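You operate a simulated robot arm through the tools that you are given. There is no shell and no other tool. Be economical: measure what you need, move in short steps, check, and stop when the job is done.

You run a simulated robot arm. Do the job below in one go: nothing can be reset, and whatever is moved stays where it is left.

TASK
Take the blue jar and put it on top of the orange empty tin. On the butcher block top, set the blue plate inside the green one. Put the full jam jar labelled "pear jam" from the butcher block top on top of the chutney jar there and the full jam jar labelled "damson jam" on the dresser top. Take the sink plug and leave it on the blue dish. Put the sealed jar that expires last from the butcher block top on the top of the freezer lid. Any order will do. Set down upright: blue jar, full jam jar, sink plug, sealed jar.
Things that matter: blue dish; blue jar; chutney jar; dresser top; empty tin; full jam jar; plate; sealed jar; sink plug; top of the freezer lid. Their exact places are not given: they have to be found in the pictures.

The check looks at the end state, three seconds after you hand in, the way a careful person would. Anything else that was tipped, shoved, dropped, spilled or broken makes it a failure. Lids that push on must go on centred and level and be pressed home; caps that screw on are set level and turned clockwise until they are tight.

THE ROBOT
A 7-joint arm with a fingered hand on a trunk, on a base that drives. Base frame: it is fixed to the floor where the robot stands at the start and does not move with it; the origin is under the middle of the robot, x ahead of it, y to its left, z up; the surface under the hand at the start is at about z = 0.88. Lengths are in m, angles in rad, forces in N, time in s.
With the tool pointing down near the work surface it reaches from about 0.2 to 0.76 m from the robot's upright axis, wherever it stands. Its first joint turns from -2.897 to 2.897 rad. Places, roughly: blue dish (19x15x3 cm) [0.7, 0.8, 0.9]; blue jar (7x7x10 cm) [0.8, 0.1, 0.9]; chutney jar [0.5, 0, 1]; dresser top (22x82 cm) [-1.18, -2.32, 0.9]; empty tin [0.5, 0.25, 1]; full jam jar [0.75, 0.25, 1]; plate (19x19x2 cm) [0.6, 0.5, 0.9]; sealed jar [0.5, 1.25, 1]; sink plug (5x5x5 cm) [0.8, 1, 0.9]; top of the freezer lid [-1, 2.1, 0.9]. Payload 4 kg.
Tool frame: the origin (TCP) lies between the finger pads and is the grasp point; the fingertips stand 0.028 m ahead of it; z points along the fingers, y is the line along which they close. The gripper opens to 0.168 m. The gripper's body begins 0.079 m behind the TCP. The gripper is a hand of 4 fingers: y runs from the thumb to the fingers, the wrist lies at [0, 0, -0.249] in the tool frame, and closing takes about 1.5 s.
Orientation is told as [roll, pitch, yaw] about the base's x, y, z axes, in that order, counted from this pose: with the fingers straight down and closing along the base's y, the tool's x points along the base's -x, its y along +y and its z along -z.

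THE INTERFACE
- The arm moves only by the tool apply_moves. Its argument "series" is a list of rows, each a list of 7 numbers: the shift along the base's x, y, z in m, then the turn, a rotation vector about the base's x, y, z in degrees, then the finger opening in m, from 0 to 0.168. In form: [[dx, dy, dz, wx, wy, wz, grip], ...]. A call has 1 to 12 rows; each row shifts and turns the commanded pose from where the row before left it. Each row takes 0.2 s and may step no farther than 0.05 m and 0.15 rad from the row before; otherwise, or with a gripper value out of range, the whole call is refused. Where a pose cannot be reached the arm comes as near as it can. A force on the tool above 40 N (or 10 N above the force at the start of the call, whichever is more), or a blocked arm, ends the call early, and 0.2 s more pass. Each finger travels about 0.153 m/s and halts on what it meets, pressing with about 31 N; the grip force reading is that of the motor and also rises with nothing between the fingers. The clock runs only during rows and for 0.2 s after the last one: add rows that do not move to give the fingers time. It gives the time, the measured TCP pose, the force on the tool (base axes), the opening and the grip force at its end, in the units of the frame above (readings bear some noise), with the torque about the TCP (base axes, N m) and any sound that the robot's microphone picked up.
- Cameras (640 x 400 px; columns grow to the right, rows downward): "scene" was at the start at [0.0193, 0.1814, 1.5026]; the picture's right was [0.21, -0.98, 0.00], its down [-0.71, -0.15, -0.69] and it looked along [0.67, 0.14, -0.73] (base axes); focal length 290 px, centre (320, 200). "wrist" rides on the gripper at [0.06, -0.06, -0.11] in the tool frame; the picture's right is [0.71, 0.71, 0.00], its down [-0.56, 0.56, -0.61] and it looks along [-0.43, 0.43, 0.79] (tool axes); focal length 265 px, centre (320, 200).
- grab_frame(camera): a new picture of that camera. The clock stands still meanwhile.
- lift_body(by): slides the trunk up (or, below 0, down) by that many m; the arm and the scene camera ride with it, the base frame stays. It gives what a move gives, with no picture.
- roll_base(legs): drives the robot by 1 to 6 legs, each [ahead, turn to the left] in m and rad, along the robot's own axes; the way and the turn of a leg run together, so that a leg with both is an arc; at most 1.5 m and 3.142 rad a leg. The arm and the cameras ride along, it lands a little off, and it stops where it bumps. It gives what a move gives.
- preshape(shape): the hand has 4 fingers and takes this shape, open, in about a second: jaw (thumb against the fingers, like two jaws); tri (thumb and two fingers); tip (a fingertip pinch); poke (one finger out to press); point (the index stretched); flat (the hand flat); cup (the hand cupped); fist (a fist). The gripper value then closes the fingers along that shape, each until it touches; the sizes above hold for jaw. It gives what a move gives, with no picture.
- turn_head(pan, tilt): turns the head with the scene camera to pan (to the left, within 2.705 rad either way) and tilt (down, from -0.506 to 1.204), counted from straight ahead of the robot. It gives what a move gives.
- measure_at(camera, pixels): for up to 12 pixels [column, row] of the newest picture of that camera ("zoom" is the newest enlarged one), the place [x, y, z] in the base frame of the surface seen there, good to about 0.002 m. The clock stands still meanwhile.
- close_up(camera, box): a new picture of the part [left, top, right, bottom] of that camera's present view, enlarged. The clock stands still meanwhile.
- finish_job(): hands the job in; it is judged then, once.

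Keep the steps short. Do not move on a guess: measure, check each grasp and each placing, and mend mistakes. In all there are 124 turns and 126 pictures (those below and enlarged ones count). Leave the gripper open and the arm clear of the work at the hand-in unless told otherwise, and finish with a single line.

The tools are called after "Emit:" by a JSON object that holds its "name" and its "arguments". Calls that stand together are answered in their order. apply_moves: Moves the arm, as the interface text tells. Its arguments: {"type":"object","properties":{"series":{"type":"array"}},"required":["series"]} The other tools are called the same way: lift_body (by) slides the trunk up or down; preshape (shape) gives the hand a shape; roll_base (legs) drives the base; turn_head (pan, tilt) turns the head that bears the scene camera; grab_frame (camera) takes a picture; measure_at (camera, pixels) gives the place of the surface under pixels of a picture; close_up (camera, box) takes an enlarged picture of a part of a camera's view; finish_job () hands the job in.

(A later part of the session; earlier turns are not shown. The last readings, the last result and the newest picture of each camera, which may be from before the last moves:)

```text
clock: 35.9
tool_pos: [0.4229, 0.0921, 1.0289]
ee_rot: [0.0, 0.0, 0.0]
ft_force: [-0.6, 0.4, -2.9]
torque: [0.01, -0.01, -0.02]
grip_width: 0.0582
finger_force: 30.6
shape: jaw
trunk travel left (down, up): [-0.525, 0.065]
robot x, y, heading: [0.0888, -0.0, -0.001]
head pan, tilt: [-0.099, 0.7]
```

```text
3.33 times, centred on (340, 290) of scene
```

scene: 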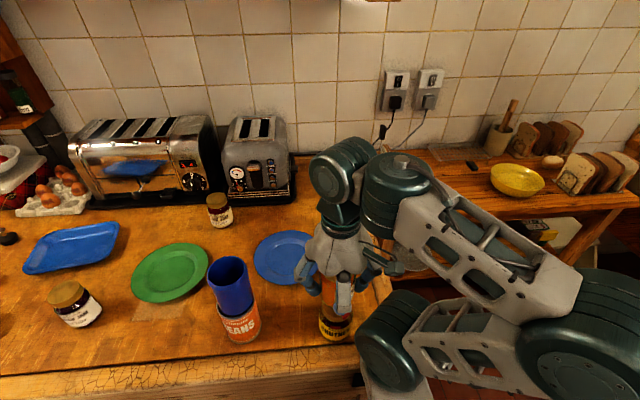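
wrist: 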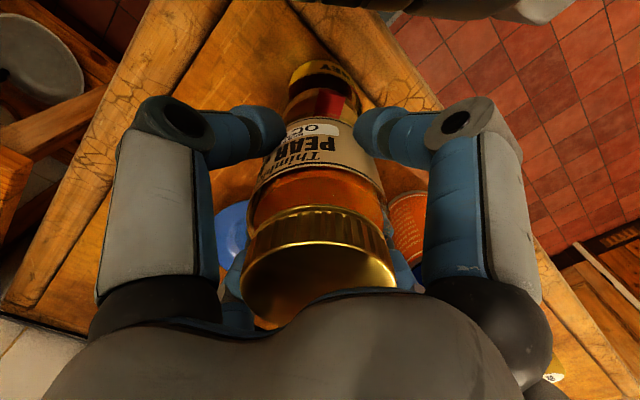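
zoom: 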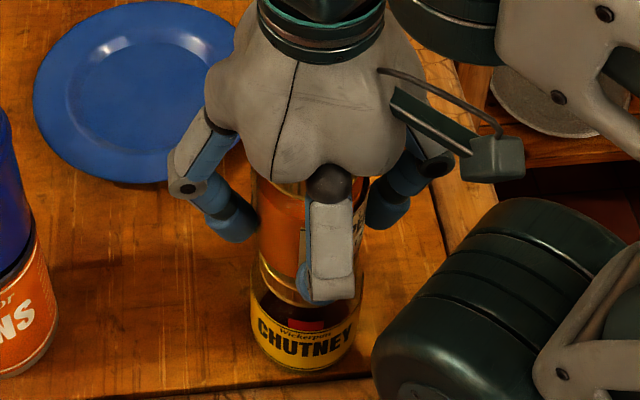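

Emit:
{"name": "apply_moves", "arguments": {"series": [[-0.001, 0, -0.001, 0, 0, 0, 0.05], [0, 0, -0.001, 0, 0, 0, 0.05], [0, 0, -0.001, 0, 0, 0, 0.05], [0, 0, 0, 0, 0, 0, 0.05]]}}

```text
clock: 36.9
tool_pos: [0.4207, 0.0926, 1.0252]
ee_rot: [0.0, 0.001, -0.001]
ft_force: [-0.2, -0.2, -3.2]
torque: [0.02, -0.01, 0.01]
grip_width: 0.0582
finger_force: 30.6
shape: jaw
trunk travel left (down, up): [-0.525, 0.065]
robot x, y, heading: [0.091, 0.001, -0.001]
head pan, tilt: [-0.099, 0.7]
```

Emit:
{"name": "apply_moves", "arguments": {"series": [[0, 0, -0.001, 0, 0, 0, 0.05], [0, 0, -0.001, 0, 0, 0, 0.05], [0, 0, 0, 0, 0, 0, 0.05]]}}

```text
clock: 37.7
tool_pos: [0.4202, 0.0919, 1.0246]
ee_rot: [0.0, -0.003, -0.001]
ft_force: [0.4, 0.1, 8.6]
torque: [-0.03, -0.01, 0.0]
grip_width: 0.0588
finger_force: 30.8
shape: jaw
trunk travel left (down, up): [-0.525, 0.065]
robot x, y, heading: [0.0917, -0.0002, 0.0]
head pan, tilt: [-0.099, 0.7]
```

Contact (force swung from −3 to +9 N). Release and rise.

Emit:
{"name": "apply_moves", "arguments": {"series": [[0, 0, 0, 0, 0, 0, 0.058], [0, 0, 0, 0, 0, 0, 0.08], [0, 0, 0, 0, 0, 0, 0.11], [0, 0, 0, 0, 0, 0, 0.12], [0, 0, 0.03, 0, 0, 0, 0.12], [0, 0, 0.04, 0, 0, 0, 0.12], [0, 0, 0.045, 0, 0, 0, 0.12]]}}

Emit:
{"name": "grab_frame", "arguments": {"camera": "wrist"}}

Emit:
{"name": "grab_frame", "arguments": {"camera": "scene"}}

```text
clock: 39.3
tool_pos: [0.4201, 0.092, 1.1386]
ee_rot: [0.0, 0.0, 0.0]
ft_force: [-1.0, 0.0, 0.7]
torque: [-0.02, 0.01, 0.01]
grip_width: 0.1192
finger_force: 0.0
shape: jaw
trunk travel left (down, up): [-0.525, 0.065]
robot x, y, heading: [0.0919, -0.0011, 0.002]
head pan, tilt: [-0.099, 0.7]
```

```text
85 pictures are left
```

wrist: 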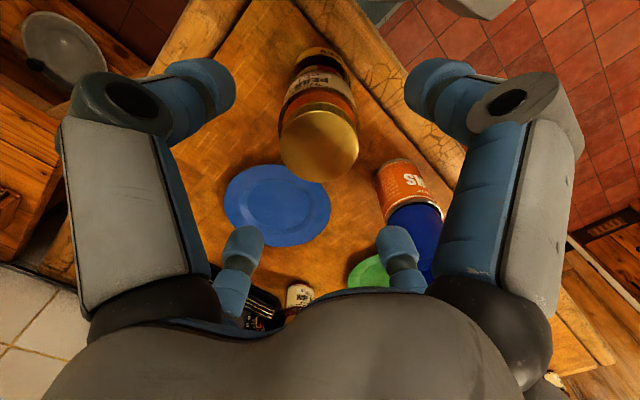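

```text
84 pictures are left
```

scene: 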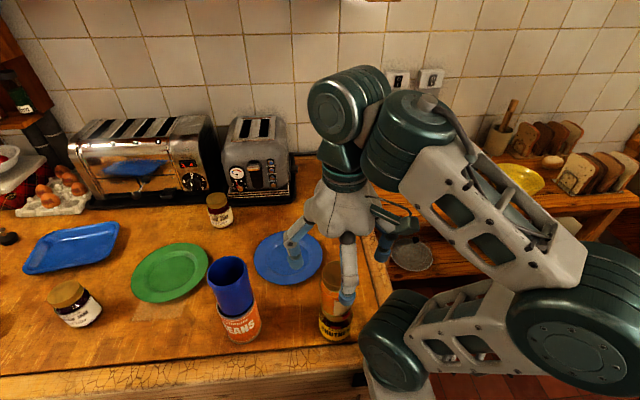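

Both stacks stand. Now the plates: I measure the profile of the blue and green plates.

Emit:
{"name": "measure_at", "arguments": {"camera": "scene", "pixels": [[254, 258], [258, 258], [264, 258], [270, 258], [276, 258], [285, 285], [285, 281], [285, 276], [285, 270], [283, 232], [281, 236], [322, 258]]}}

Emit:
{"name": "measure_at", "arguments": {"camera": "scene", "pixels": [[131, 280], [135, 280], [140, 279], [146, 278], [155, 276], [170, 272], [207, 264], [203, 264], [185, 243], [185, 247], [158, 302], [160, 297]]}}

Emit:
{"name": "close_up", "arguments": {"camera": "scene", "box": [120, 220, 330, 320]}}

```text
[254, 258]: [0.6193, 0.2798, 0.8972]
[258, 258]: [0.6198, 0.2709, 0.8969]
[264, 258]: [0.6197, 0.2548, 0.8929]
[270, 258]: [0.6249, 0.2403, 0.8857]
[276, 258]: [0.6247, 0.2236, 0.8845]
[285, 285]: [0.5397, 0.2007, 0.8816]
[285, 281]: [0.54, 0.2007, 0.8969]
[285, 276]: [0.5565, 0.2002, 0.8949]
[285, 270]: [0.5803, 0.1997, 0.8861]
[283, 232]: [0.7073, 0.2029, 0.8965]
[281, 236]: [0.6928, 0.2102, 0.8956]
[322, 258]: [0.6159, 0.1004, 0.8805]
```

```text
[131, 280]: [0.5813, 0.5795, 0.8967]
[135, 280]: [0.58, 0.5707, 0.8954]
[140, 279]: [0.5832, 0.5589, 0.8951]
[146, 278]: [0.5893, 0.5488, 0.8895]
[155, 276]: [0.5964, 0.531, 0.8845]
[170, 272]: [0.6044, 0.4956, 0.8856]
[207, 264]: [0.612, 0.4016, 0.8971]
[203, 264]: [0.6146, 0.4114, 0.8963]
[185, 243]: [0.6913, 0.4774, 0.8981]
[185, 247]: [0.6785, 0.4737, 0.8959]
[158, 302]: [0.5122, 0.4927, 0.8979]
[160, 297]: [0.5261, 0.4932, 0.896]
```

```text
3.05 times, centred on (225, 270) of scene
```

zoom: 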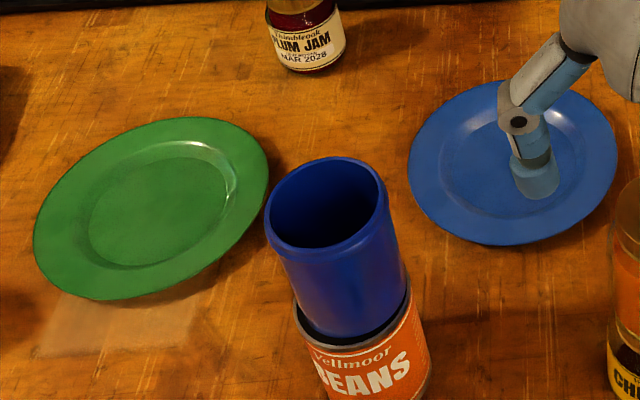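

Rim top is at 0.897, board 0.878, well 0.885. I'll try the "tip" pinch; first I move off the pear stack, then change the shape and look.

Emit:
{"name": "apply_moves", "arguments": {"series": [[0.035, 0.015, 0, 0, 0, 0, 0.12], [0.035, 0.02, 0, 0, 0, 0, 0.12], [0.035, 0.02, 0, 0, 0, 0, 0.12], [0.035, 0.02, 0, 0, 0, 0, 0.12], [0.035, 0.02, 0, 0, 0, 0, 0.12]]}}

Emit:
{"name": "preshape", "arguments": {"shape": "tip"}}

Emit:
{"name": "grab_frame", "arguments": {"camera": "wrist"}}

Emit:
{"name": "grab_frame", "arguments": {"camera": "scene"}}

```text
clock: 40.5
tool_pos: [0.598, 0.1878, 1.1383]
ee_rot: [0.0, 0.0, 0.001]
ft_force: [0.4, -0.9, -0.3]
torque: [-0.07, 0.0, -0.03]
grip_width: 0.1194
finger_force: 0.1
shape: jaw
trunk travel left (down, up): [-0.525, 0.065]
robot x, y, heading: [0.0865, -0.0007, 0.001]
head pan, tilt: [-0.099, 0.7]
```

```text
clock: 41.4
tool_pos: [0.597, 0.187, 1.1392]
ee_rot: [0.0, 0.001, 0.0]
ft_force: [-0.5, 0.9, 0.2]
torque: [0.03, -0.02, 0.02]
grip_width: 0.1681
finger_force: 0.0
shape: tip
trunk travel left (down, up): [-0.525, 0.065]
robot x, y, heading: [0.0886, 0.0004, -0.004]
head pan, tilt: [-0.099, 0.7]
```

```text
82 pictures are left
```

wrist: 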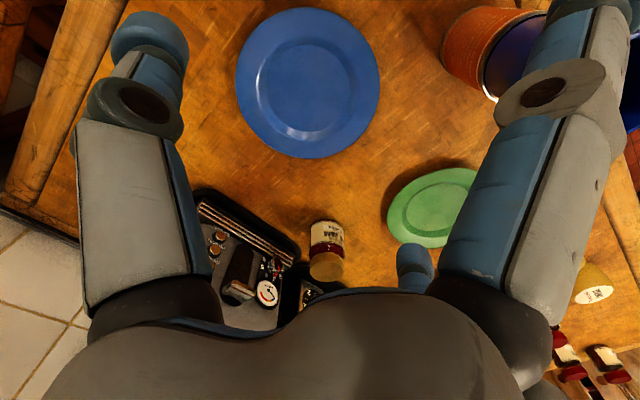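

```text
81 pictures are left
```

scene: 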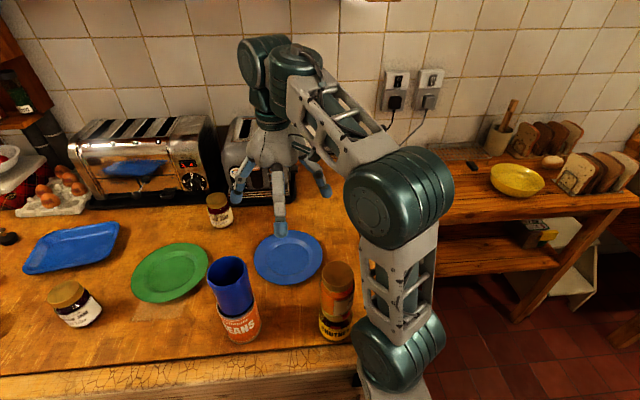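

Emit:
{"name": "close_up", "arguments": {"camera": "scene", "box": [200, 110, 360, 250]}}

Emit:
{"name": "apply_moves", "arguments": {"series": [[0, 0, 0, 0, 0, 0, 0.13], [0, 0, 0, 0, 0, 0, 0.1], [0, 0, 0, 0, 0, 0, 0.06], [0, 0, 0, 0, 0, 0, 0.03], [0, 0, 0, 0, 0, 0, 0.03], [0, 0, 0, 0, 0, 0, 0.03]]}}

Emit:
{"name": "grab_frame", "arguments": {"camera": "wrist"}}

Emit:
{"name": "close_up", "arguments": {"camera": "scene", "box": [200, 110, 360, 250]}}

```text
2.86 times, centred on (280, 180) of scene
```

zoom: 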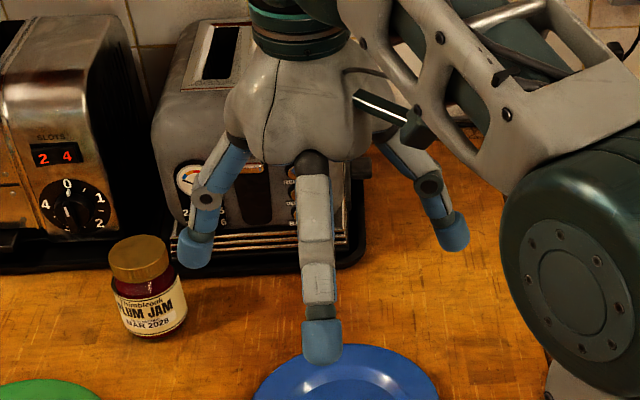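

```text
clock: 42.8
tool_pos: [0.5976, 0.1873, 1.1383]
ee_rot: [0.0, -0.001, 0.001]
ft_force: [0.4, -0.9, 0.2]
torque: [0.01, 0.0, -0.03]
grip_width: 0.0302
finger_force: 0.0
shape: tip
trunk travel left (down, up): [-0.525, 0.065]
robot x, y, heading: [0.0904, 0.0023, -0.004]
head pan, tilt: [-0.099, 0.7]
```

```text
79 pictures are left
```

wrist: 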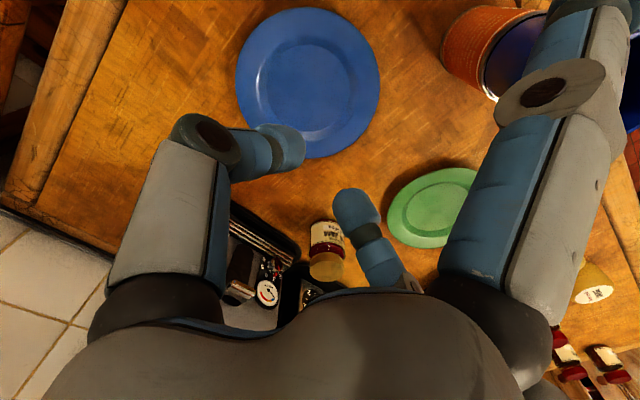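

```text
2.86 times, centred on (280, 180) of scene
```

zoom: 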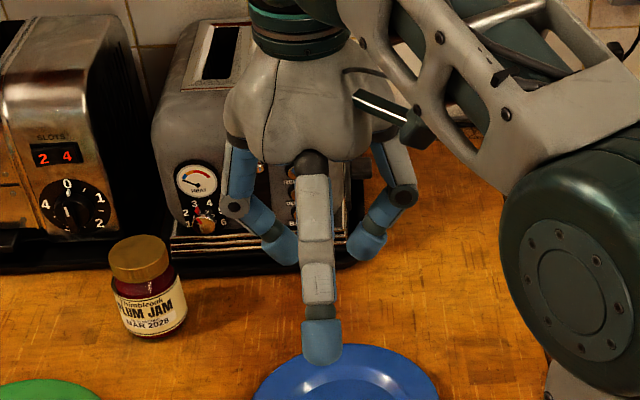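

The ±y thumb and finger pinch; the ±x fingers stay splayed. I measure the tips' heights.

Emit:
{"name": "measure_at", "arguments": {"camera": "zoom", "pixels": [[322, 358], [320, 335], [283, 258], [362, 252], [238, 205], [320, 220]]}}

```text
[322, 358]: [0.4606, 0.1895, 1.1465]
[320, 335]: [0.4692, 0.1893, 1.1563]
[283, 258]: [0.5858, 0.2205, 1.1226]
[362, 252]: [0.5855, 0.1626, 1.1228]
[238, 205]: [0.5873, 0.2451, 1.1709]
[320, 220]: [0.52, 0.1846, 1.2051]
```

Plan: pinch the blue plate's near rim with the hand tilted 45° towards the robot, lower finger under the rim. First I yaw by 90° at height.

Emit:
{"name": "apply_moves", "arguments": {"series": [[-0.01, 0, 0.005, 0, 0, 8.2, 0.06], [-0.01, 0, 0.005, 0, 0, 8.2, 0.06], [-0.01, 0, 0.005, 0, 0, 8.2, 0.06], [-0.01, 0, 0.005, 0, 0, 8.2, 0.06], [-0.01, 0, 0, 0, 0, 8.2, 0.06], [-0.01, 0, 0, 0, 0, 8.2, 0.06], [-0.01, 0, 0, 0, 0, 8.2, 0.06], [-0.01, 0, 0, 0, 0, 8.2, 0.06], [0, 0, 0, 0, 0, 8.2, 0.06], [0, 0, 0, 0, 0, 8.2, 0.06], [0, 0, 0, 0, 0, 8, 0.06]]}}

Emit:
{"name": "apply_moves", "arguments": {"series": [[0, 0, 0, 0, -7.5, 0, 0.06], [0, 0, 0, 0, -7.5, 0, 0.06], [0, 0, 0, 0, -7.5, 0, 0.06], [0, 0, 0, 0, -7.5, 0, 0.06], [0, 0, 0, 0, -7.5, 0, 0.06], [0, 0, 0, 0, -7.5, 0, 0.06]]}}

Emit:
{"name": "grab_frame", "arguments": {"camera": "scene"}}

Emit:
{"name": "grab_frame", "arguments": {"camera": "wrist"}}

```text
clock: 45.2
tool_pos: [0.5152, 0.1874, 1.1593]
ee_rot: [0.0, -0.001, 1.575]
ft_force: [-0.7, -0.2, -0.1]
torque: [0.0, 0.01, -0.01]
grip_width: 0.0596
finger_force: 0.0
shape: tip
trunk travel left (down, up): [-0.525, 0.065]
robot x, y, heading: [0.0892, 0.0002, 0.008]
head pan, tilt: [-0.099, 0.7]
```

```text
clock: 46.6
tool_pos: [0.5173, 0.1666, 1.1502]
ee_rot: [-0.592, -0.003, 1.572]
ft_force: [0.6, -0.9, 0.3]
torque: [-0.03, 0.01, -0.02]
grip_width: 0.0597
finger_force: 0.0
shape: tip
out of reach, approached as far as the arm can: row 3, 5, 6
trunk travel left (down, up): [-0.525, 0.065]
robot x, y, heading: [0.0883, -0.0008, 0.003]
head pan, tilt: [-0.099, 0.7]
```

```text
77 pictures are left
```

scene: 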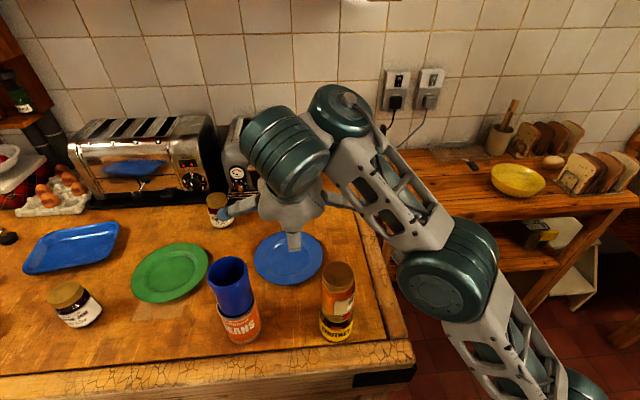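

```text
76 pictures are left
```

wrist: 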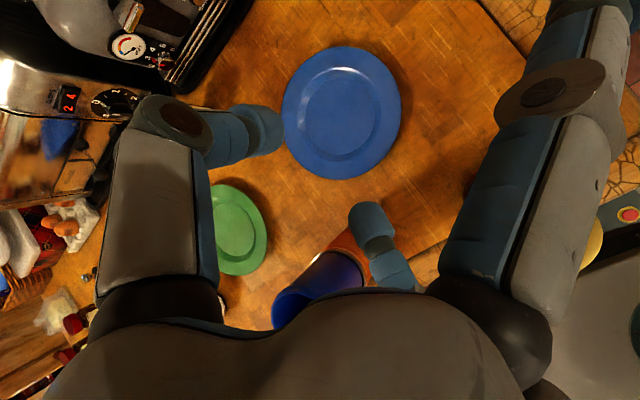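

Tilt stopped at 34° with a small drift. I lower to z≈1.03 near the rim and try to tilt further there.

Emit:
{"name": "apply_moves", "arguments": {"series": [[0, 0.005, -0.03, 0, 0, 0, 0.06], [0, 0.005, -0.03, 0, 0, 0, 0.06], [0, 0.005, -0.03, 0, 0, 0, 0.06], [0, 0.005, -0.03, 0, 0, 0, 0.06], [0, 0, 0, 0, -5, 0, 0.06], [0, 0, 0, 0, -6, 0, 0.06]]}}

Emit:
{"name": "grab_frame", "arguments": {"camera": "scene"}}

```text
clock: 48.0
tool_pos: [0.5255, 0.2012, 1.0584]
ee_rot: [-0.585, 0.004, 1.565]
ft_force: [0.0, -0.5, -0.7]
torque: [-0.01, 0.01, 0.0]
grip_width: 0.0597
finger_force: 0.0
shape: tip
out of reach, approached as far as the arm can: row 2, 3, 4, 5, 6
trunk travel left (down, up): [-0.525, 0.065]
robot x, y, heading: [0.0905, 0.0033, -0.002]
head pan, tilt: [-0.099, 0.7]
```

```text
75 pictures are left
```

scene: 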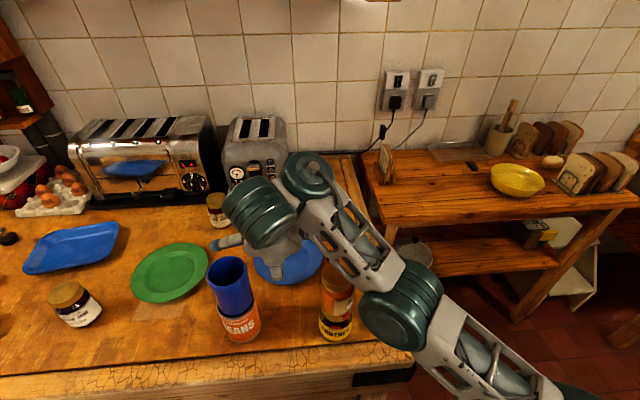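

This posture limits the tilt (arm too folded). I rise, back the base off 0.2 m so the arm is more stretched, then try again.

Emit:
{"name": "apply_moves", "arguments": {"series": [[0, -0.003, 0.03, 0, 4, 0, 0.06], [0, -0.003, 0.03, 0, 4, 0, 0.06], [0, -0.003, 0.03, 0, 4, 0, 0.06], [0, 0, 0.02, 0, 0, 0, 0.06]]}}

```text
clock: 49.0
tool_pos: [0.5256, 0.1948, 1.1683]
ee_rot: [-0.375, 0.002, 1.569]
ft_force: [0.1, 0.7, -0.3]
torque: [-0.01, 0.02, -0.03]
grip_width: 0.0599
finger_force: 0.0
shape: tip
trunk travel left (down, up): [-0.525, 0.065]
robot x, y, heading: [0.09, -0.0017, 0.005]
head pan, tilt: [-0.099, 0.7]
```

Emit:
{"name": "roll_base", "arguments": {"legs": [[-0.2, 0]]}}

Emit:
{"name": "apply_moves", "arguments": {"series": [[0.04, 0, 0, 0, 0, 0, 0.06], [0.04, 0, 0, 0, 0, 0, 0.06], [0.04, 0, 0, 0, 0, 0, 0.06], [0.04, 0, 0, 0, 0, 0, 0.06], [0.03, 0, 0, 0, 0, 0, 0.06], [0, 0, -0.04, 0, 0, 0, 0.06], [0, 0, -0.04, 0, 0, 0, 0.06], [0, 0, -0.02, 0, -5, 0, 0.06], [0, 0, -0.01, 0, -7, 0, 0.06], [0, 0, 0, 0, -7, 0, 0.06], [0, 0, 0, 0, -5, 0, 0.06]]}}

Emit:
{"name": "grab_frame", "arguments": {"camera": "scene"}}

```text
clock: 50.6
tool_pos: [0.3277, 0.1952, 1.168]
ee_rot: [-0.376, 0.004, 1.568]
ft_force: [-1.4, -0.3, -0.8]
torque: [0.05, -0.02, -0.01]
grip_width: 0.0597
finger_force: 0.0
shape: tip
trunk travel left (down, up): [-0.525, 0.065]
robot x, y, heading: [-0.1116, 0.0034, -0.001]
head pan, tilt: [-0.099, 0.7]
```

```text
clock: 53.0
tool_pos: [0.4993, 0.2072, 1.1276]
ee_rot: [-0.677, 0.014, 1.556]
ft_force: [0.6, 0.2, 0.6]
torque: [-0.02, 0.01, 0.02]
grip_width: 0.0599
finger_force: 0.1
shape: tip
out of reach, approached as far as the arm can: row 9, 10, 11
trunk travel left (down, up): [-0.525, 0.065]
robot x, y, heading: [-0.1099, -0.0015, 0.002]
head pan, tilt: [-0.099, 0.7]
```

```text
74 pictures are left
```

scene: 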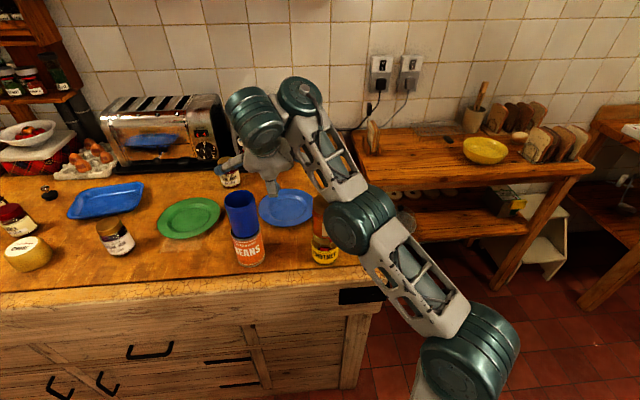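

The tilt is limited at this yaw. I'll try the opposite yaw (−90°) with the hand upright first, then tilt.

Emit:
{"name": "apply_moves", "arguments": {"series": [[0, -0.005, 0.01, 0, 8, 0, 0.06], [0, -0.005, 0.01, 0, 8, 0, 0.06], [0, 0, 0.01, 0, 8, 0, 0.06], [0, 0, 0.01, 0, 8, 0, 0.06], [0, 0, 0, 0, 6.8, 0, 0.06], [0, 0, 0, 0, 0, -8.2, 0.06], [0, 0, 0, 0, 0, -8.2, 0.06], [0, 0, 0, 0, 0, -8.2, 0.06], [0, 0, 0, 0, 0, -8.2, 0.06], [0, 0, 0, 0, 0, -8.2, 0.06], [0, 0, 0, 0, 0, -8.2, 0.06]]}}

Emit:
{"name": "apply_moves", "arguments": {"series": [[0, 0, 0, 0, 0, -8.2, 0.06], [0, 0, 0, 0, 0, -8.2, 0.06], [0, 0, 0, 0, 0, -8.2, 0.06], [0, 0, 0, 0, 0, -8.2, 0.06], [0, 0, 0, 0, 0, -8.2, 0.06], [0, 0, 0, 0, 0, -8.2, 0.06], [0, 0, 0, 0, 0, -8.2, 0.06], [0, 0, 0, 0, 0, -8.2, 0.06], [0, 0, 0, 0, 0, -8.2, 0.06], [0, 0, 0, 0, 0, -8.2, 0.06], [0, 0, 0, 0, 0, -8.2, 0.06], [0, 0, 0, 0, 0, -8.2, 0.06]]}}

Emit:
{"name": "apply_moves", "arguments": {"series": [[0, 0, 0, 0, 0, -8.2, 0.06], [0, 0, 0, 0, 0, -8.2, 0.06], [0, 0, 0, 0, 0, -8.2, 0.06], [0, 0, 0, 0, 0, -8.2, 0.06], [0, 0, 0, 0, -7.5, 0, 0.06], [0, 0, 0, 0, -7.5, 0, 0.06], [0, 0, 0, 0, -7.5, 0, 0.06], [0, 0, 0, 0, -7.5, 0, 0.06], [0, 0, 0, 0, -7.5, 0, 0.06], [0, 0, 0, 0, -7.5, 0, 0.06]]}}

Emit:
{"name": "grab_frame", "arguments": {"camera": "scene"}}

```text
clock: 55.4
tool_pos: [0.4691, 0.1924, 1.1638]
ee_rot: [0.001, 0.016, 0.706]
ft_force: [-0.8, -0.8, 0.3]
torque: [0.03, -0.01, 0.01]
grip_width: 0.0598
finger_force: 0.0
shape: tip
out of reach, approached as far as the arm can: row 5, 8
trunk travel left (down, up): [-0.525, 0.065]
robot x, y, heading: [-0.1127, 0.0021, 0.0]
head pan, tilt: [-0.099, 0.7]
```

```text
clock: 58.0
tool_pos: [0.4692, 0.1907, 1.1633]
ee_rot: [0.0, 0.02, -1.011]
ft_force: [-0.1, -0.6, -0.1]
torque: [0.01, 0.01, 0.0]
grip_width: 0.0597
finger_force: 0.1
shape: tip
trunk travel left (down, up): [-0.525, 0.065]
robot x, y, heading: [-0.1096, -0.0001, 0.0]
head pan, tilt: [-0.099, 0.7]
```

```text
clock: 60.2
tool_pos: [0.4703, 0.1898, 1.1692]
ee_rot: [0.713, 0.023, -1.566]
ft_force: [-0.3, -0.2, -1.0]
torque: [0.03, 0.0, 0.03]
grip_width: 0.0597
finger_force: 0.1
shape: tip
out of reach, approached as far as the arm can: row 10
trunk travel left (down, up): [-0.525, 0.065]
robot x, y, heading: [-0.1068, 0.0019, 0.003]
head pan, tilt: [-0.099, 0.7]
```

```text
73 pictures are left
```

scene: 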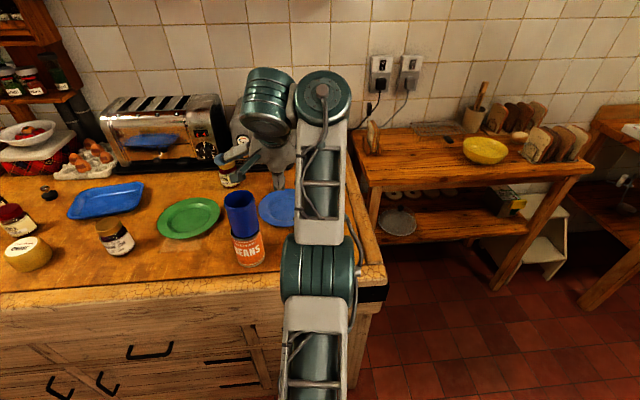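

Now the tilt reached 41° with the position kept. I go ahead to x≈0.505 and lower in the gap towards the rim.

Emit:
{"name": "apply_moves", "arguments": {"series": [[0.018, -0.002, -0.02, 0, 0, 0, 0.025], [0.017, -0.002, -0.03, 0, 0, 0, 0.025], [0, 0, -0.04, 0, 0, 0, 0.025], [0, 0, -0.04, 0, 0, 0, 0.025], [0, 0, -0.04, 0, 0, 0, 0.025], [0, 0, -0.03, 0, 0, 0, 0.025]]}}

Emit:
{"name": "grab_frame", "arguments": {"camera": "scene"}}

Emit:
{"name": "grab_frame", "arguments": {"camera": "wrist"}}

```text
clock: 61.6
tool_pos: [0.5037, 0.1559, 1.1535]
ee_rot: [0.696, 0.027, -1.56]
ft_force: [-0.8, -0.4, -0.9]
torque: [0.02, 0.01, 0.01]
grip_width: 0.0254
finger_force: 0.1
shape: tip
out of reach, approached as far as the arm can: row 1, 2, 3, 4, 5, 6
trunk travel left (down, up): [-0.525, 0.065]
robot x, y, heading: [-0.1103, 0.0003, 0.002]
head pan, tilt: [-0.099, 0.7]
```

```text
72 pictures are left
```

scene: 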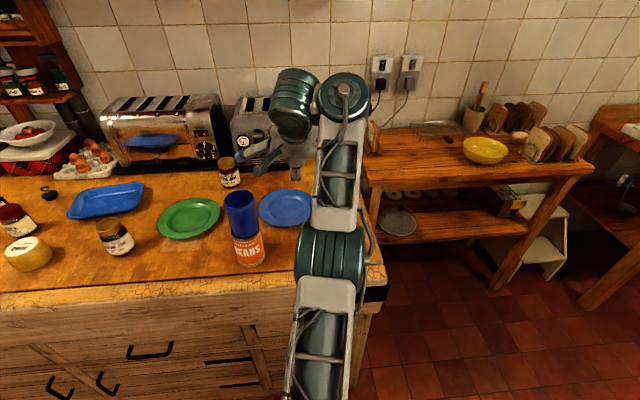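

```text
71 pictures are left
```

wrist: 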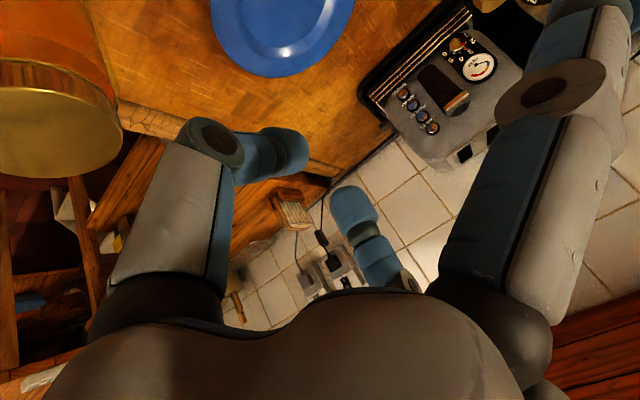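

The wanted posture exists only high up, so I'll lower the trunk instead, keeping the arm posture. First I correct y back to 0.187 at this height.

Emit:
{"name": "apply_moves", "arguments": {"series": [[0, 0.015, 0.01, 0, 0, 0, 0.025], [0, 0.015, 0.005, 0, 0, 0, 0.025]]}}

```text
clock: 62.2
tool_pos: [0.5042, 0.1832, 1.1688]
ee_rot: [0.711, 0.023, -1.565]
ft_force: [0.8, 0.1, 0.2]
torque: [-0.01, -0.03, -0.01]
grip_width: 0.0252
finger_force: 0.1
shape: tip
trunk travel left (down, up): [-0.525, 0.065]
robot x, y, heading: [-0.1131, -0.0027, 0.001]
head pan, tilt: [-0.099, 0.7]
```

Emit:
{"name": "lift_body", "arguments": {"by": -0.15}}

Emit:
{"name": "grab_frame", "arguments": {"camera": "scene"}}

Emit:
{"name": "grab_frame", "arguments": {"camera": "wrist"}}

```text
clock: 63.9
tool_pos: [0.5029, 0.1845, 1.0177]
ee_rot: [0.715, 0.023, -1.565]
ft_force: [0.2, -0.3, -0.3]
torque: [0.04, 0.06, -0.03]
grip_width: 0.025
finger_force: 0.1
shape: tip
trunk travel left (down, up): [-0.375, 0.215]
robot x, y, heading: [-0.1112, 0.0013, -0.002]
head pan, tilt: [-0.099, 0.7]
```

```text
70 pictures are left
```

scene: 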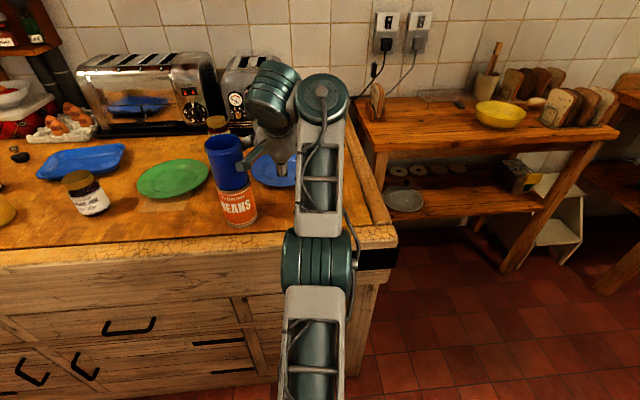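

```text
69 pictures are left
```

wrist: 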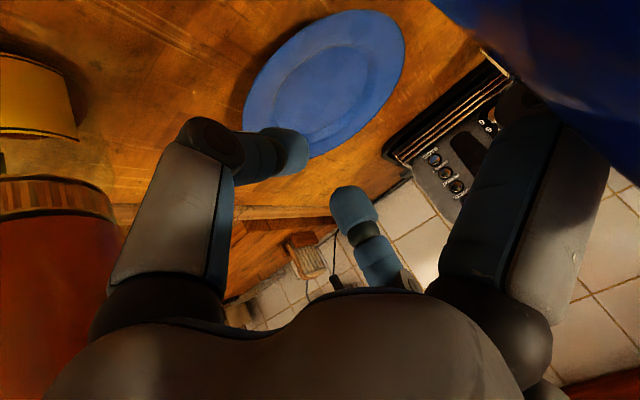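

Blue jar is near the splayed finger. I move ahead 2 cm first, check, then lower further.

Emit:
{"name": "apply_moves", "arguments": {"series": [[0.012, -0.004, 0, 0, 0, 0, 0.025], [0.012, -0.003, 0, 0, 0, 0, 0.025]]}}

Emit:
{"name": "close_up", "arguments": {"camera": "scene", "box": [180, 60, 360, 240]}}

Emit:
{"name": "grab_frame", "arguments": {"camera": "wrist"}}

Emit:
{"name": "measure_at", "arguments": {"camera": "zoom", "pixels": [[228, 200], [262, 212], [300, 195], [310, 225], [215, 170]]}}

```text
clock: 64.5
tool_pos: [0.5262, 0.1771, 1.0177]
ee_rot: [0.713, 0.022, -1.564]
ft_force: [-0.2, 0.1, 0.2]
torque: [-0.05, -0.02, 0.03]
grip_width: 0.0253
finger_force: 0.1
shape: tip
trunk travel left (down, up): [-0.375, 0.215]
robot x, y, heading: [-0.1071, -0.0007, 0.001]
head pan, tilt: [-0.099, 0.7]
```

```text
2.22 times, centred on (270, 150) of scene
```

zoom: 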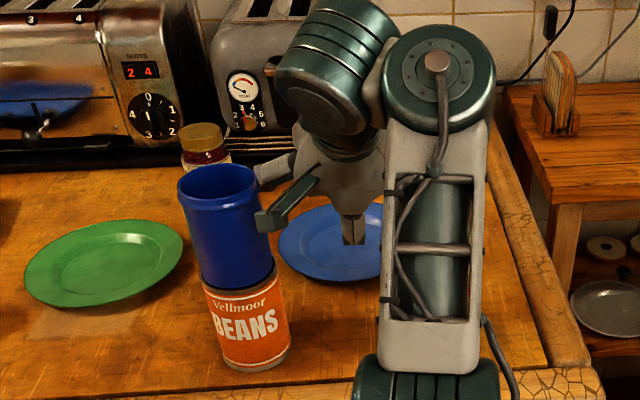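

```text
67 pictures are left
```

wrist: 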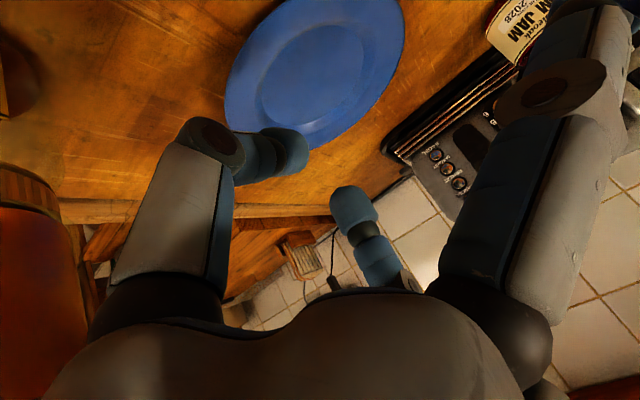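

```text
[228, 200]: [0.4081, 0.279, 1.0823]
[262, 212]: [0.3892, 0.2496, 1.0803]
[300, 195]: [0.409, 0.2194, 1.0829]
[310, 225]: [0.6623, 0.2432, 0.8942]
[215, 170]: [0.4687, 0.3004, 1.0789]
```

The camera bracket passes about 3 cm from the blue jar. I check how the wrist joint and forearm lie relative to the pear stack.

Emit:
{"name": "measure_at", "arguments": {"camera": "zoom", "pixels": [[435, 60], [435, 150], [390, 300], [470, 360], [330, 80], [385, 140], [380, 170], [430, 250], [340, 150]]}}

Emit:
{"name": "measure_at", "arguments": {"camera": "wrist", "pixels": [[60, 230], [30, 180], [80, 300], [150, 310], [200, 240], [60, 380]]}}

```text
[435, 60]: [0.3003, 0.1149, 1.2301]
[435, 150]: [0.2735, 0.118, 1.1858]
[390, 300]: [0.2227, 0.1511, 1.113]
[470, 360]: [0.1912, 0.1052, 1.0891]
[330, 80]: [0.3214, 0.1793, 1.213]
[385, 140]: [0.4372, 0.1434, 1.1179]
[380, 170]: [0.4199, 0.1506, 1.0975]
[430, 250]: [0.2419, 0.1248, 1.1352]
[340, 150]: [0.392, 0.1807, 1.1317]
```

```text
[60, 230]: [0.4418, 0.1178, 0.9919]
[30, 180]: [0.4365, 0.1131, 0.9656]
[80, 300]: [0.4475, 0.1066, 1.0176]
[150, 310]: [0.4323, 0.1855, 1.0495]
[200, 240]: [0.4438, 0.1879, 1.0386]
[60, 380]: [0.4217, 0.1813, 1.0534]
```

Too tight with the pear stack there. Instead I'll look at the other hand shapes: a wide four-finger "cup" from above may span the plate. First raise the trunk back up and untilt.

Emit:
{"name": "apply_moves", "arguments": {"series": [[-0.012, 0.004, 0, 0, 0, 0, 0.06], [-0.012, 0.003, 0, 0, 0, 0, 0.06]]}}

Emit:
{"name": "lift_body", "arguments": {"by": 0.21}}

Emit:
{"name": "apply_moves", "arguments": {"series": [[0, 0, 0, 0, 8, 0, 0.06], [0, 0, 0, 0, 8, 0, 0.06], [0, 0, 0, 0, 8, 0, 0.06], [0, 0, 0, 0, 8, 0, 0.06], [0, 0, 0, 0, 8.8, 0, 0.06]]}}

Emit:
{"name": "preshape", "arguments": {"shape": "cup"}}

Emit:
{"name": "grab_frame", "arguments": {"camera": "scene"}}

Emit:
{"name": "grab_frame", "arguments": {"camera": "wrist"}}

```text
clock: 65.1
tool_pos: [0.5037, 0.185, 1.0175]
ee_rot: [0.712, 0.023, -1.564]
ft_force: [0.4, -0.2, 0.5]
torque: [0.04, 0.03, -0.06]
grip_width: 0.0595
finger_force: 0.2
shape: tip
trunk travel left (down, up): [-0.375, 0.215]
robot x, y, heading: [-0.1132, -0.0015, 0.002]
head pan, tilt: [-0.099, 0.7]
```

```text
clock: 67.4
tool_pos: [0.5041, 0.1856, 1.227]
ee_rot: [0.709, 0.023, -1.564]
ft_force: [-0.4, -0.1, 0.1]
torque: [0.01, 0.04, -0.01]
grip_width: 0.0597
finger_force: 0.1
shape: tip
trunk travel left (down, up): [-0.585, 0.005]
robot x, y, heading: [-0.108, 0.001, 0.002]
head pan, tilt: [-0.099, 0.7]
```

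```text
refused: row 5 steps farther than a row can; nothing moved
```

```text
clock: 68.3
tool_pos: [0.5035, 0.1847, 1.2287]
ee_rot: [0.711, 0.025, -1.565]
ft_force: [-0.9, -0.1, -0.7]
torque: [0.0, 0.0, -0.03]
grip_width: 0.0598
finger_force: 0.2
shape: cup
trunk travel left (down, up): [-0.585, 0.005]
robot x, y, heading: [-0.1112, 0.0014, -0.001]
head pan, tilt: [-0.099, 0.7]
```

```text
66 pictures are left
```

scene: 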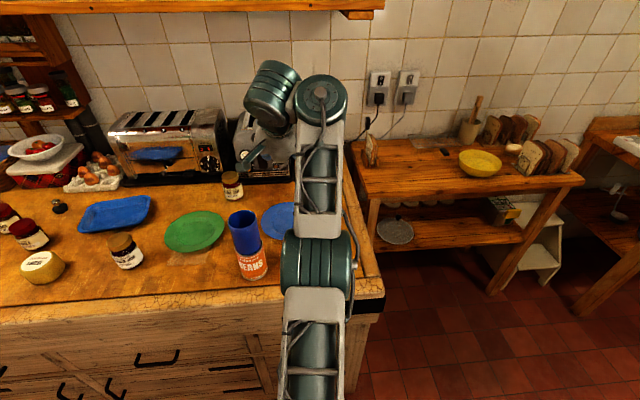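

```text
65 pictures are left
```

wrist: 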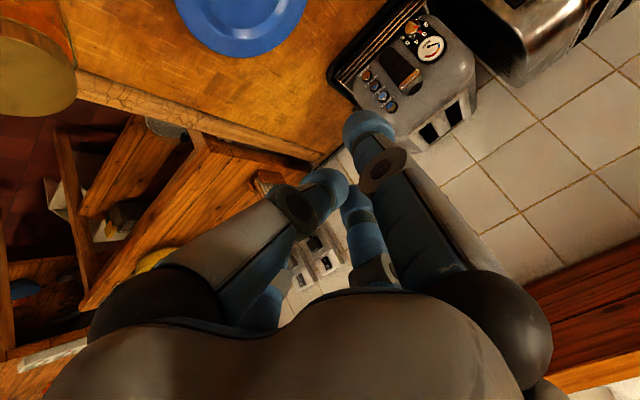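

I untilt and open the cup fully to see its span.

Emit:
{"name": "apply_moves", "arguments": {"series": [[0, 0, 0, 0, 8, 0, 0.1], [0, 0, 0, 0, 8, 0, 0.13], [0, 0, 0, 0, 8, 0, 0.168], [0, 0, 0, 0, 8, 0, 0.168], [0, 0, 0, 0, 8, 0, 0.168]]}}

Emit:
{"name": "grab_frame", "arguments": {"camera": "wrist"}}

Emit:
{"name": "preshape", "arguments": {"shape": "flat"}}

Emit:
{"name": "grab_frame", "arguments": {"camera": "wrist"}}

Emit:
{"name": "preshape", "arguments": {"shape": "tri"}}

Emit:
{"name": "grab_frame", "arguments": {"camera": "wrist"}}

```text
clock: 69.5
tool_pos: [0.4834, 0.1696, 1.226]
ee_rot: [0.015, 0.027, -1.583]
ft_force: [0.8, -1.6, 1.0]
torque: [0.2, -0.05, 0.0]
grip_width: 0.0599
finger_force: 0.0
shape: jaw
out of reach, approached as far as the arm can: row 5
trunk travel left (down, up): [-0.585, 0.005]
robot x, y, heading: [-0.1088, -0.0004, 0.004]
head pan, tilt: [-0.099, 0.7]
```

```text
64 pictures are left
```

wrist: 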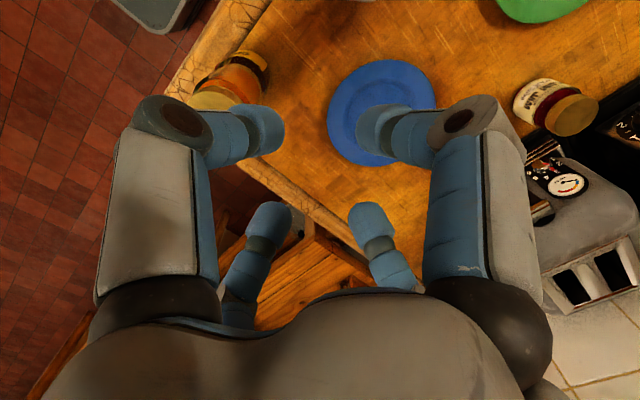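

```text
clock: 70.4
tool_pos: [0.4856, 0.1755, 1.2222]
ee_rot: [0.013, 0.023, -1.579]
ft_force: [0.2, -0.1, 0.5]
torque: [-0.02, -0.03, -0.01]
grip_width: 0.1602
finger_force: 0.1
shape: flat
trunk travel left (down, up): [-0.585, 0.005]
robot x, y, heading: [-0.1092, 0.0019, 0.002]
head pan, tilt: [-0.099, 0.7]
```

```text
63 pictures are left
```

wrist: 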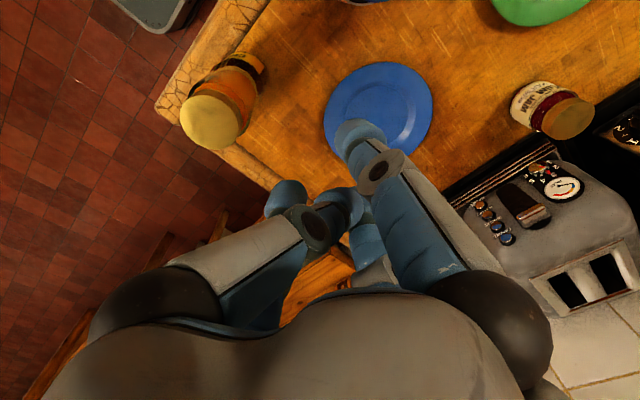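

```text
clock: 71.3
tool_pos: [0.4847, 0.1743, 1.2229]
ee_rot: [0.014, 0.022, -1.581]
ft_force: [1.0, 0.5, 0.4]
torque: [0.01, 0.05, -0.01]
grip_width: 0.1678
finger_force: 0.0
shape: tri
trunk travel left (down, up): [-0.585, 0.005]
robot x, y, heading: [-0.1084, 0.0033, -0.0]
head pan, tilt: [-0.099, 0.7]
```

```text
62 pictures are left
```

wrist: 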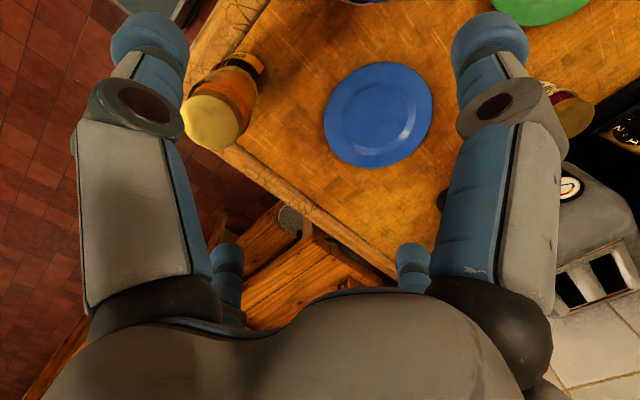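

No wide cup exists, so the plate will need a tilted rim pinch from a freer side. I'll leave plates for later, and do the damson jar first. Switch to jaw, retract the arm, and drive to face the damson jar.

Emit:
{"name": "preshape", "arguments": {"shape": "jaw"}}

Emit:
{"name": "apply_moves", "arguments": {"series": [[-0.045, 0, 0, 0, 0, 0, 0.12], [-0.045, 0, 0, 0, 0, 0, 0.12], [-0.045, 0, 0, 0, 0, 0, 0.12], [-0.045, 0, 0, 0, 0, 8, 0.12], [-0.02, 0, 0, 0, 0, 8, 0.12], [0, 0, 0, 0, 0, 8, 0.12], [0, 0, 0, 0, 0, 8, 0.12], [0, 0, 0, 0, 0, 8, 0.12], [0, 0, 0, 0, 0, 8, 0.12], [0, 0, 0, 0, 0, 8, 0.12]]}}

Emit:
{"name": "roll_base", "arguments": {"legs": [[0, 1.571], [0.45, 0], [0, -1.571], [0.18, 0]]}}

Emit:
{"name": "turn_head", "arguments": {"pan": 0.1, "tilt": 0.8}}

Emit:
{"name": "grab_frame", "arguments": {"camera": "scene"}}

```text
clock: 72.2
tool_pos: [0.4843, 0.1742, 1.2228]
ee_rot: [0.013, 0.022, -1.579]
ft_force: [0.1, 0.5, 0.7]
torque: [0.02, 0.0, 0.0]
grip_width: 0.1679
finger_force: 0.1
shape: jaw
trunk travel left (down, up): [-0.585, 0.005]
robot x, y, heading: [-0.1084, -0.0023, 0.002]
head pan, tilt: [-0.099, 0.7]
```

```text
clock: 74.4
tool_pos: [0.285, 0.1771, 1.2219]
ee_rot: [0.012, 0.022, -0.6]
ft_force: [0.0, 0.7, 0.8]
torque: [0.01, 0.01, 0.01]
grip_width: 0.1206
finger_force: 0.2
shape: jaw
trunk travel left (down, up): [-0.585, 0.005]
robot x, y, heading: [-0.1129, 0.0037, -0.003]
head pan, tilt: [-0.099, 0.7]
```

```text
clock: 85.7
tool_pos: [0.4786, 0.6132, 1.2227]
ee_rot: [0.012, 0.023, -0.612]
ft_force: [0.7, -0.1, -0.5]
torque: [0.0, 0.01, -0.07]
grip_width: 0.1201
finger_force: 0.1
shape: jaw
trunk travel left (down, up): [-0.585, 0.005]
robot x, y, heading: [0.0805, 0.4412, -0.008]
head pan, tilt: [-0.099, 0.7]
```

```text
clock: 86.5
tool_pos: [0.4784, 0.6127, 1.2228]
ee_rot: [0.012, 0.023, -0.61]
ft_force: [-0.1, -0.4, -0.2]
torque: [0.02, 0.03, 0.01]
grip_width: 0.1203
finger_force: 0.1
shape: jaw
trunk travel left (down, up): [-0.585, 0.005]
robot x, y, heading: [0.0838, 0.4402, -0.008]
head pan, tilt: [0.099, 0.799]
```

```text
61 pictures are left
```

scene: 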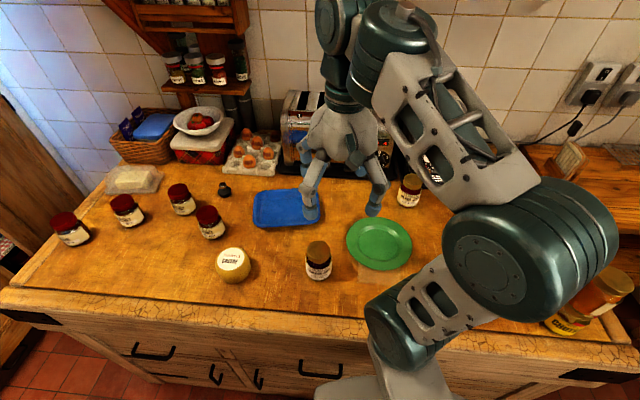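

I measure the damson jar, plug, tray and sealed jars from here and read the dates.

Emit:
{"name": "measure_at", "arguments": {"camera": "scene", "pixels": [[318, 248], [307, 252], [329, 252], [318, 260], [224, 183], [224, 190], [285, 210], [209, 216], [178, 193], [124, 203], [63, 222], [232, 258]]}}

Emit:
{"name": "close_up", "arguments": {"camera": "scene", "box": [40, 170, 150, 250]}}

Emit:
{"name": "close_up", "arguments": {"camera": "scene", "box": [150, 170, 240, 250]}}

```text
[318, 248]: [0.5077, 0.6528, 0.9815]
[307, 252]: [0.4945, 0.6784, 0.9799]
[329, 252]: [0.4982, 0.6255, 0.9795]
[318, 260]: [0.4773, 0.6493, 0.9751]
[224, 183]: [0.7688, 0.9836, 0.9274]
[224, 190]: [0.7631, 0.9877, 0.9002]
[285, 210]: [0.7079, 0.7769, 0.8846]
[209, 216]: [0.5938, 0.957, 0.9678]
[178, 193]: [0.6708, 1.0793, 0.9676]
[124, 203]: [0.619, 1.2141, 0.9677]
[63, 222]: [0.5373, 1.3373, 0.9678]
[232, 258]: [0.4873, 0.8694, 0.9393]
```

```text
5.00 times, centred on (95, 210) of scene
```

zoom: 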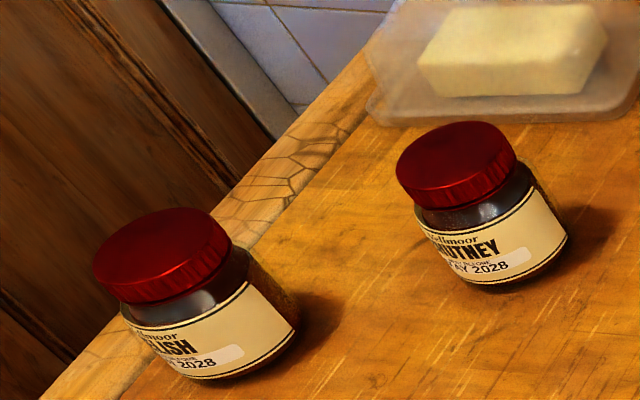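

```text
5.00 times, centred on (195, 210) of scene
```

zoom: 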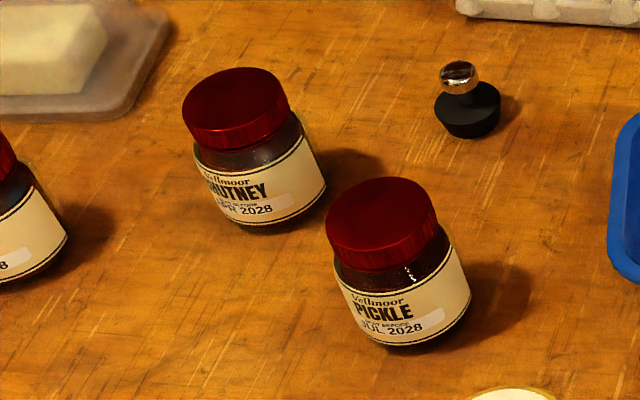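

Damson centre ≈ (0.501, 0.651). I correct the small tilt and go above it.

Emit:
{"name": "apply_moves", "arguments": {"series": [[0.011, 0.019, -0.04, -0.7, -1.3, 0, 0.11], [0.011, 0.019, -0.045, 0, 0, 0, 0.11], [0, 0, -0.045, 0, 0, 0, 0.11], [0, 0, -0.045, 0, 0, 0, 0.11], [0, 0, -0.02, 0, 0, 0, 0.11]]}}

Emit:
{"name": "grab_frame", "arguments": {"camera": "wrist"}}

```text
clock: 87.7
tool_pos: [0.501, 0.6515, 1.0254]
ee_rot: [0.016, -0.004, -0.61]
ft_force: [-1.4, -0.4, -0.5]
torque: [-0.04, -0.01, 0.02]
grip_width: 0.1104
finger_force: 0.0
shape: jaw
trunk travel left (down, up): [-0.585, 0.005]
robot x, y, heading: [0.084, 0.4381, -0.008]
head pan, tilt: [0.099, 0.799]
```

```text
58 pictures are left
```

wrist: 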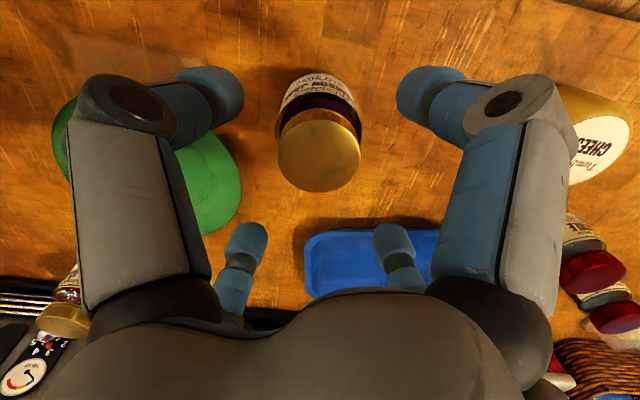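

Emit:
{"name": "apply_moves", "arguments": {"series": [[0, 0, -0.035, -0.75, 0.5, 0, 0.11], [0, 0, -0.035, 0, 0, 0, 0.11], [0, 0, -0.03, 0, 0, 0, 0.11], [0, 0, 0, 0, 0, 0, 0.09], [0, 0, 0, 0, 0, 0, 0.07], [0, 0, 0, 0, 0, 0, 0.05], [0, 0, 0, 0, 0, 0, 0.05], [0, 0, 0, 0, 0, 0, 0.05]]}}

Emit:
{"name": "apply_moves", "arguments": {"series": [[0, 0, 0.03, 0, 0, 0, 0.05], [0, 0, 0.045, 0, 0, 0, 0.05], [0, 0, 0.045, 0, 0, 0, 0.05], [-0.01, 0, 0.045, 0, 0, 0, 0.05], [-0.03, -0.01, 0.03, 0, 0, 0, 0.05], [-0.045, -0.015, 0, 0, 0, 0, 0.05], [-0.045, -0.015, 0, 0, 0, 0, 0.05]]}}

Emit:
{"name": "grab_frame", "arguments": {"camera": "wrist"}}

```text
clock: 89.5
tool_pos: [0.4999, 0.6509, 0.9265]
ee_rot: [0.001, -0.006, -0.612]
ft_force: [-0.1, -0.4, -0.3]
torque: [-0.02, 0.03, 0.01]
grip_width: 0.0578
finger_force: 30.7
shape: jaw
trunk travel left (down, up): [-0.585, 0.005]
robot x, y, heading: [0.0904, 0.4404, -0.007]
head pan, tilt: [0.099, 0.799]
```

```text
clock: 91.1
tool_pos: [0.3698, 0.6101, 1.1242]
ee_rot: [0.0, -0.004, -0.619]
ft_force: [-2.4, 0.3, -3.9]
torque: [-0.03, -0.06, 0.0]
grip_width: 0.0574
finger_force: 31.5
shape: jaw
trunk travel left (down, up): [-0.585, 0.005]
robot x, y, heading: [0.0826, 0.4398, -0.014]
head pan, tilt: [0.099, 0.799]
```

```text
57 pictures are left
```

wrist: 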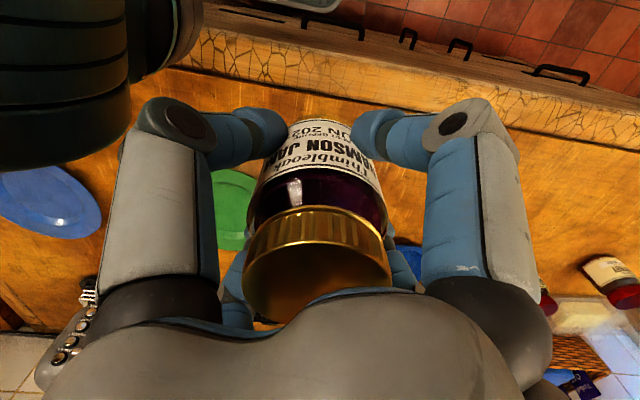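

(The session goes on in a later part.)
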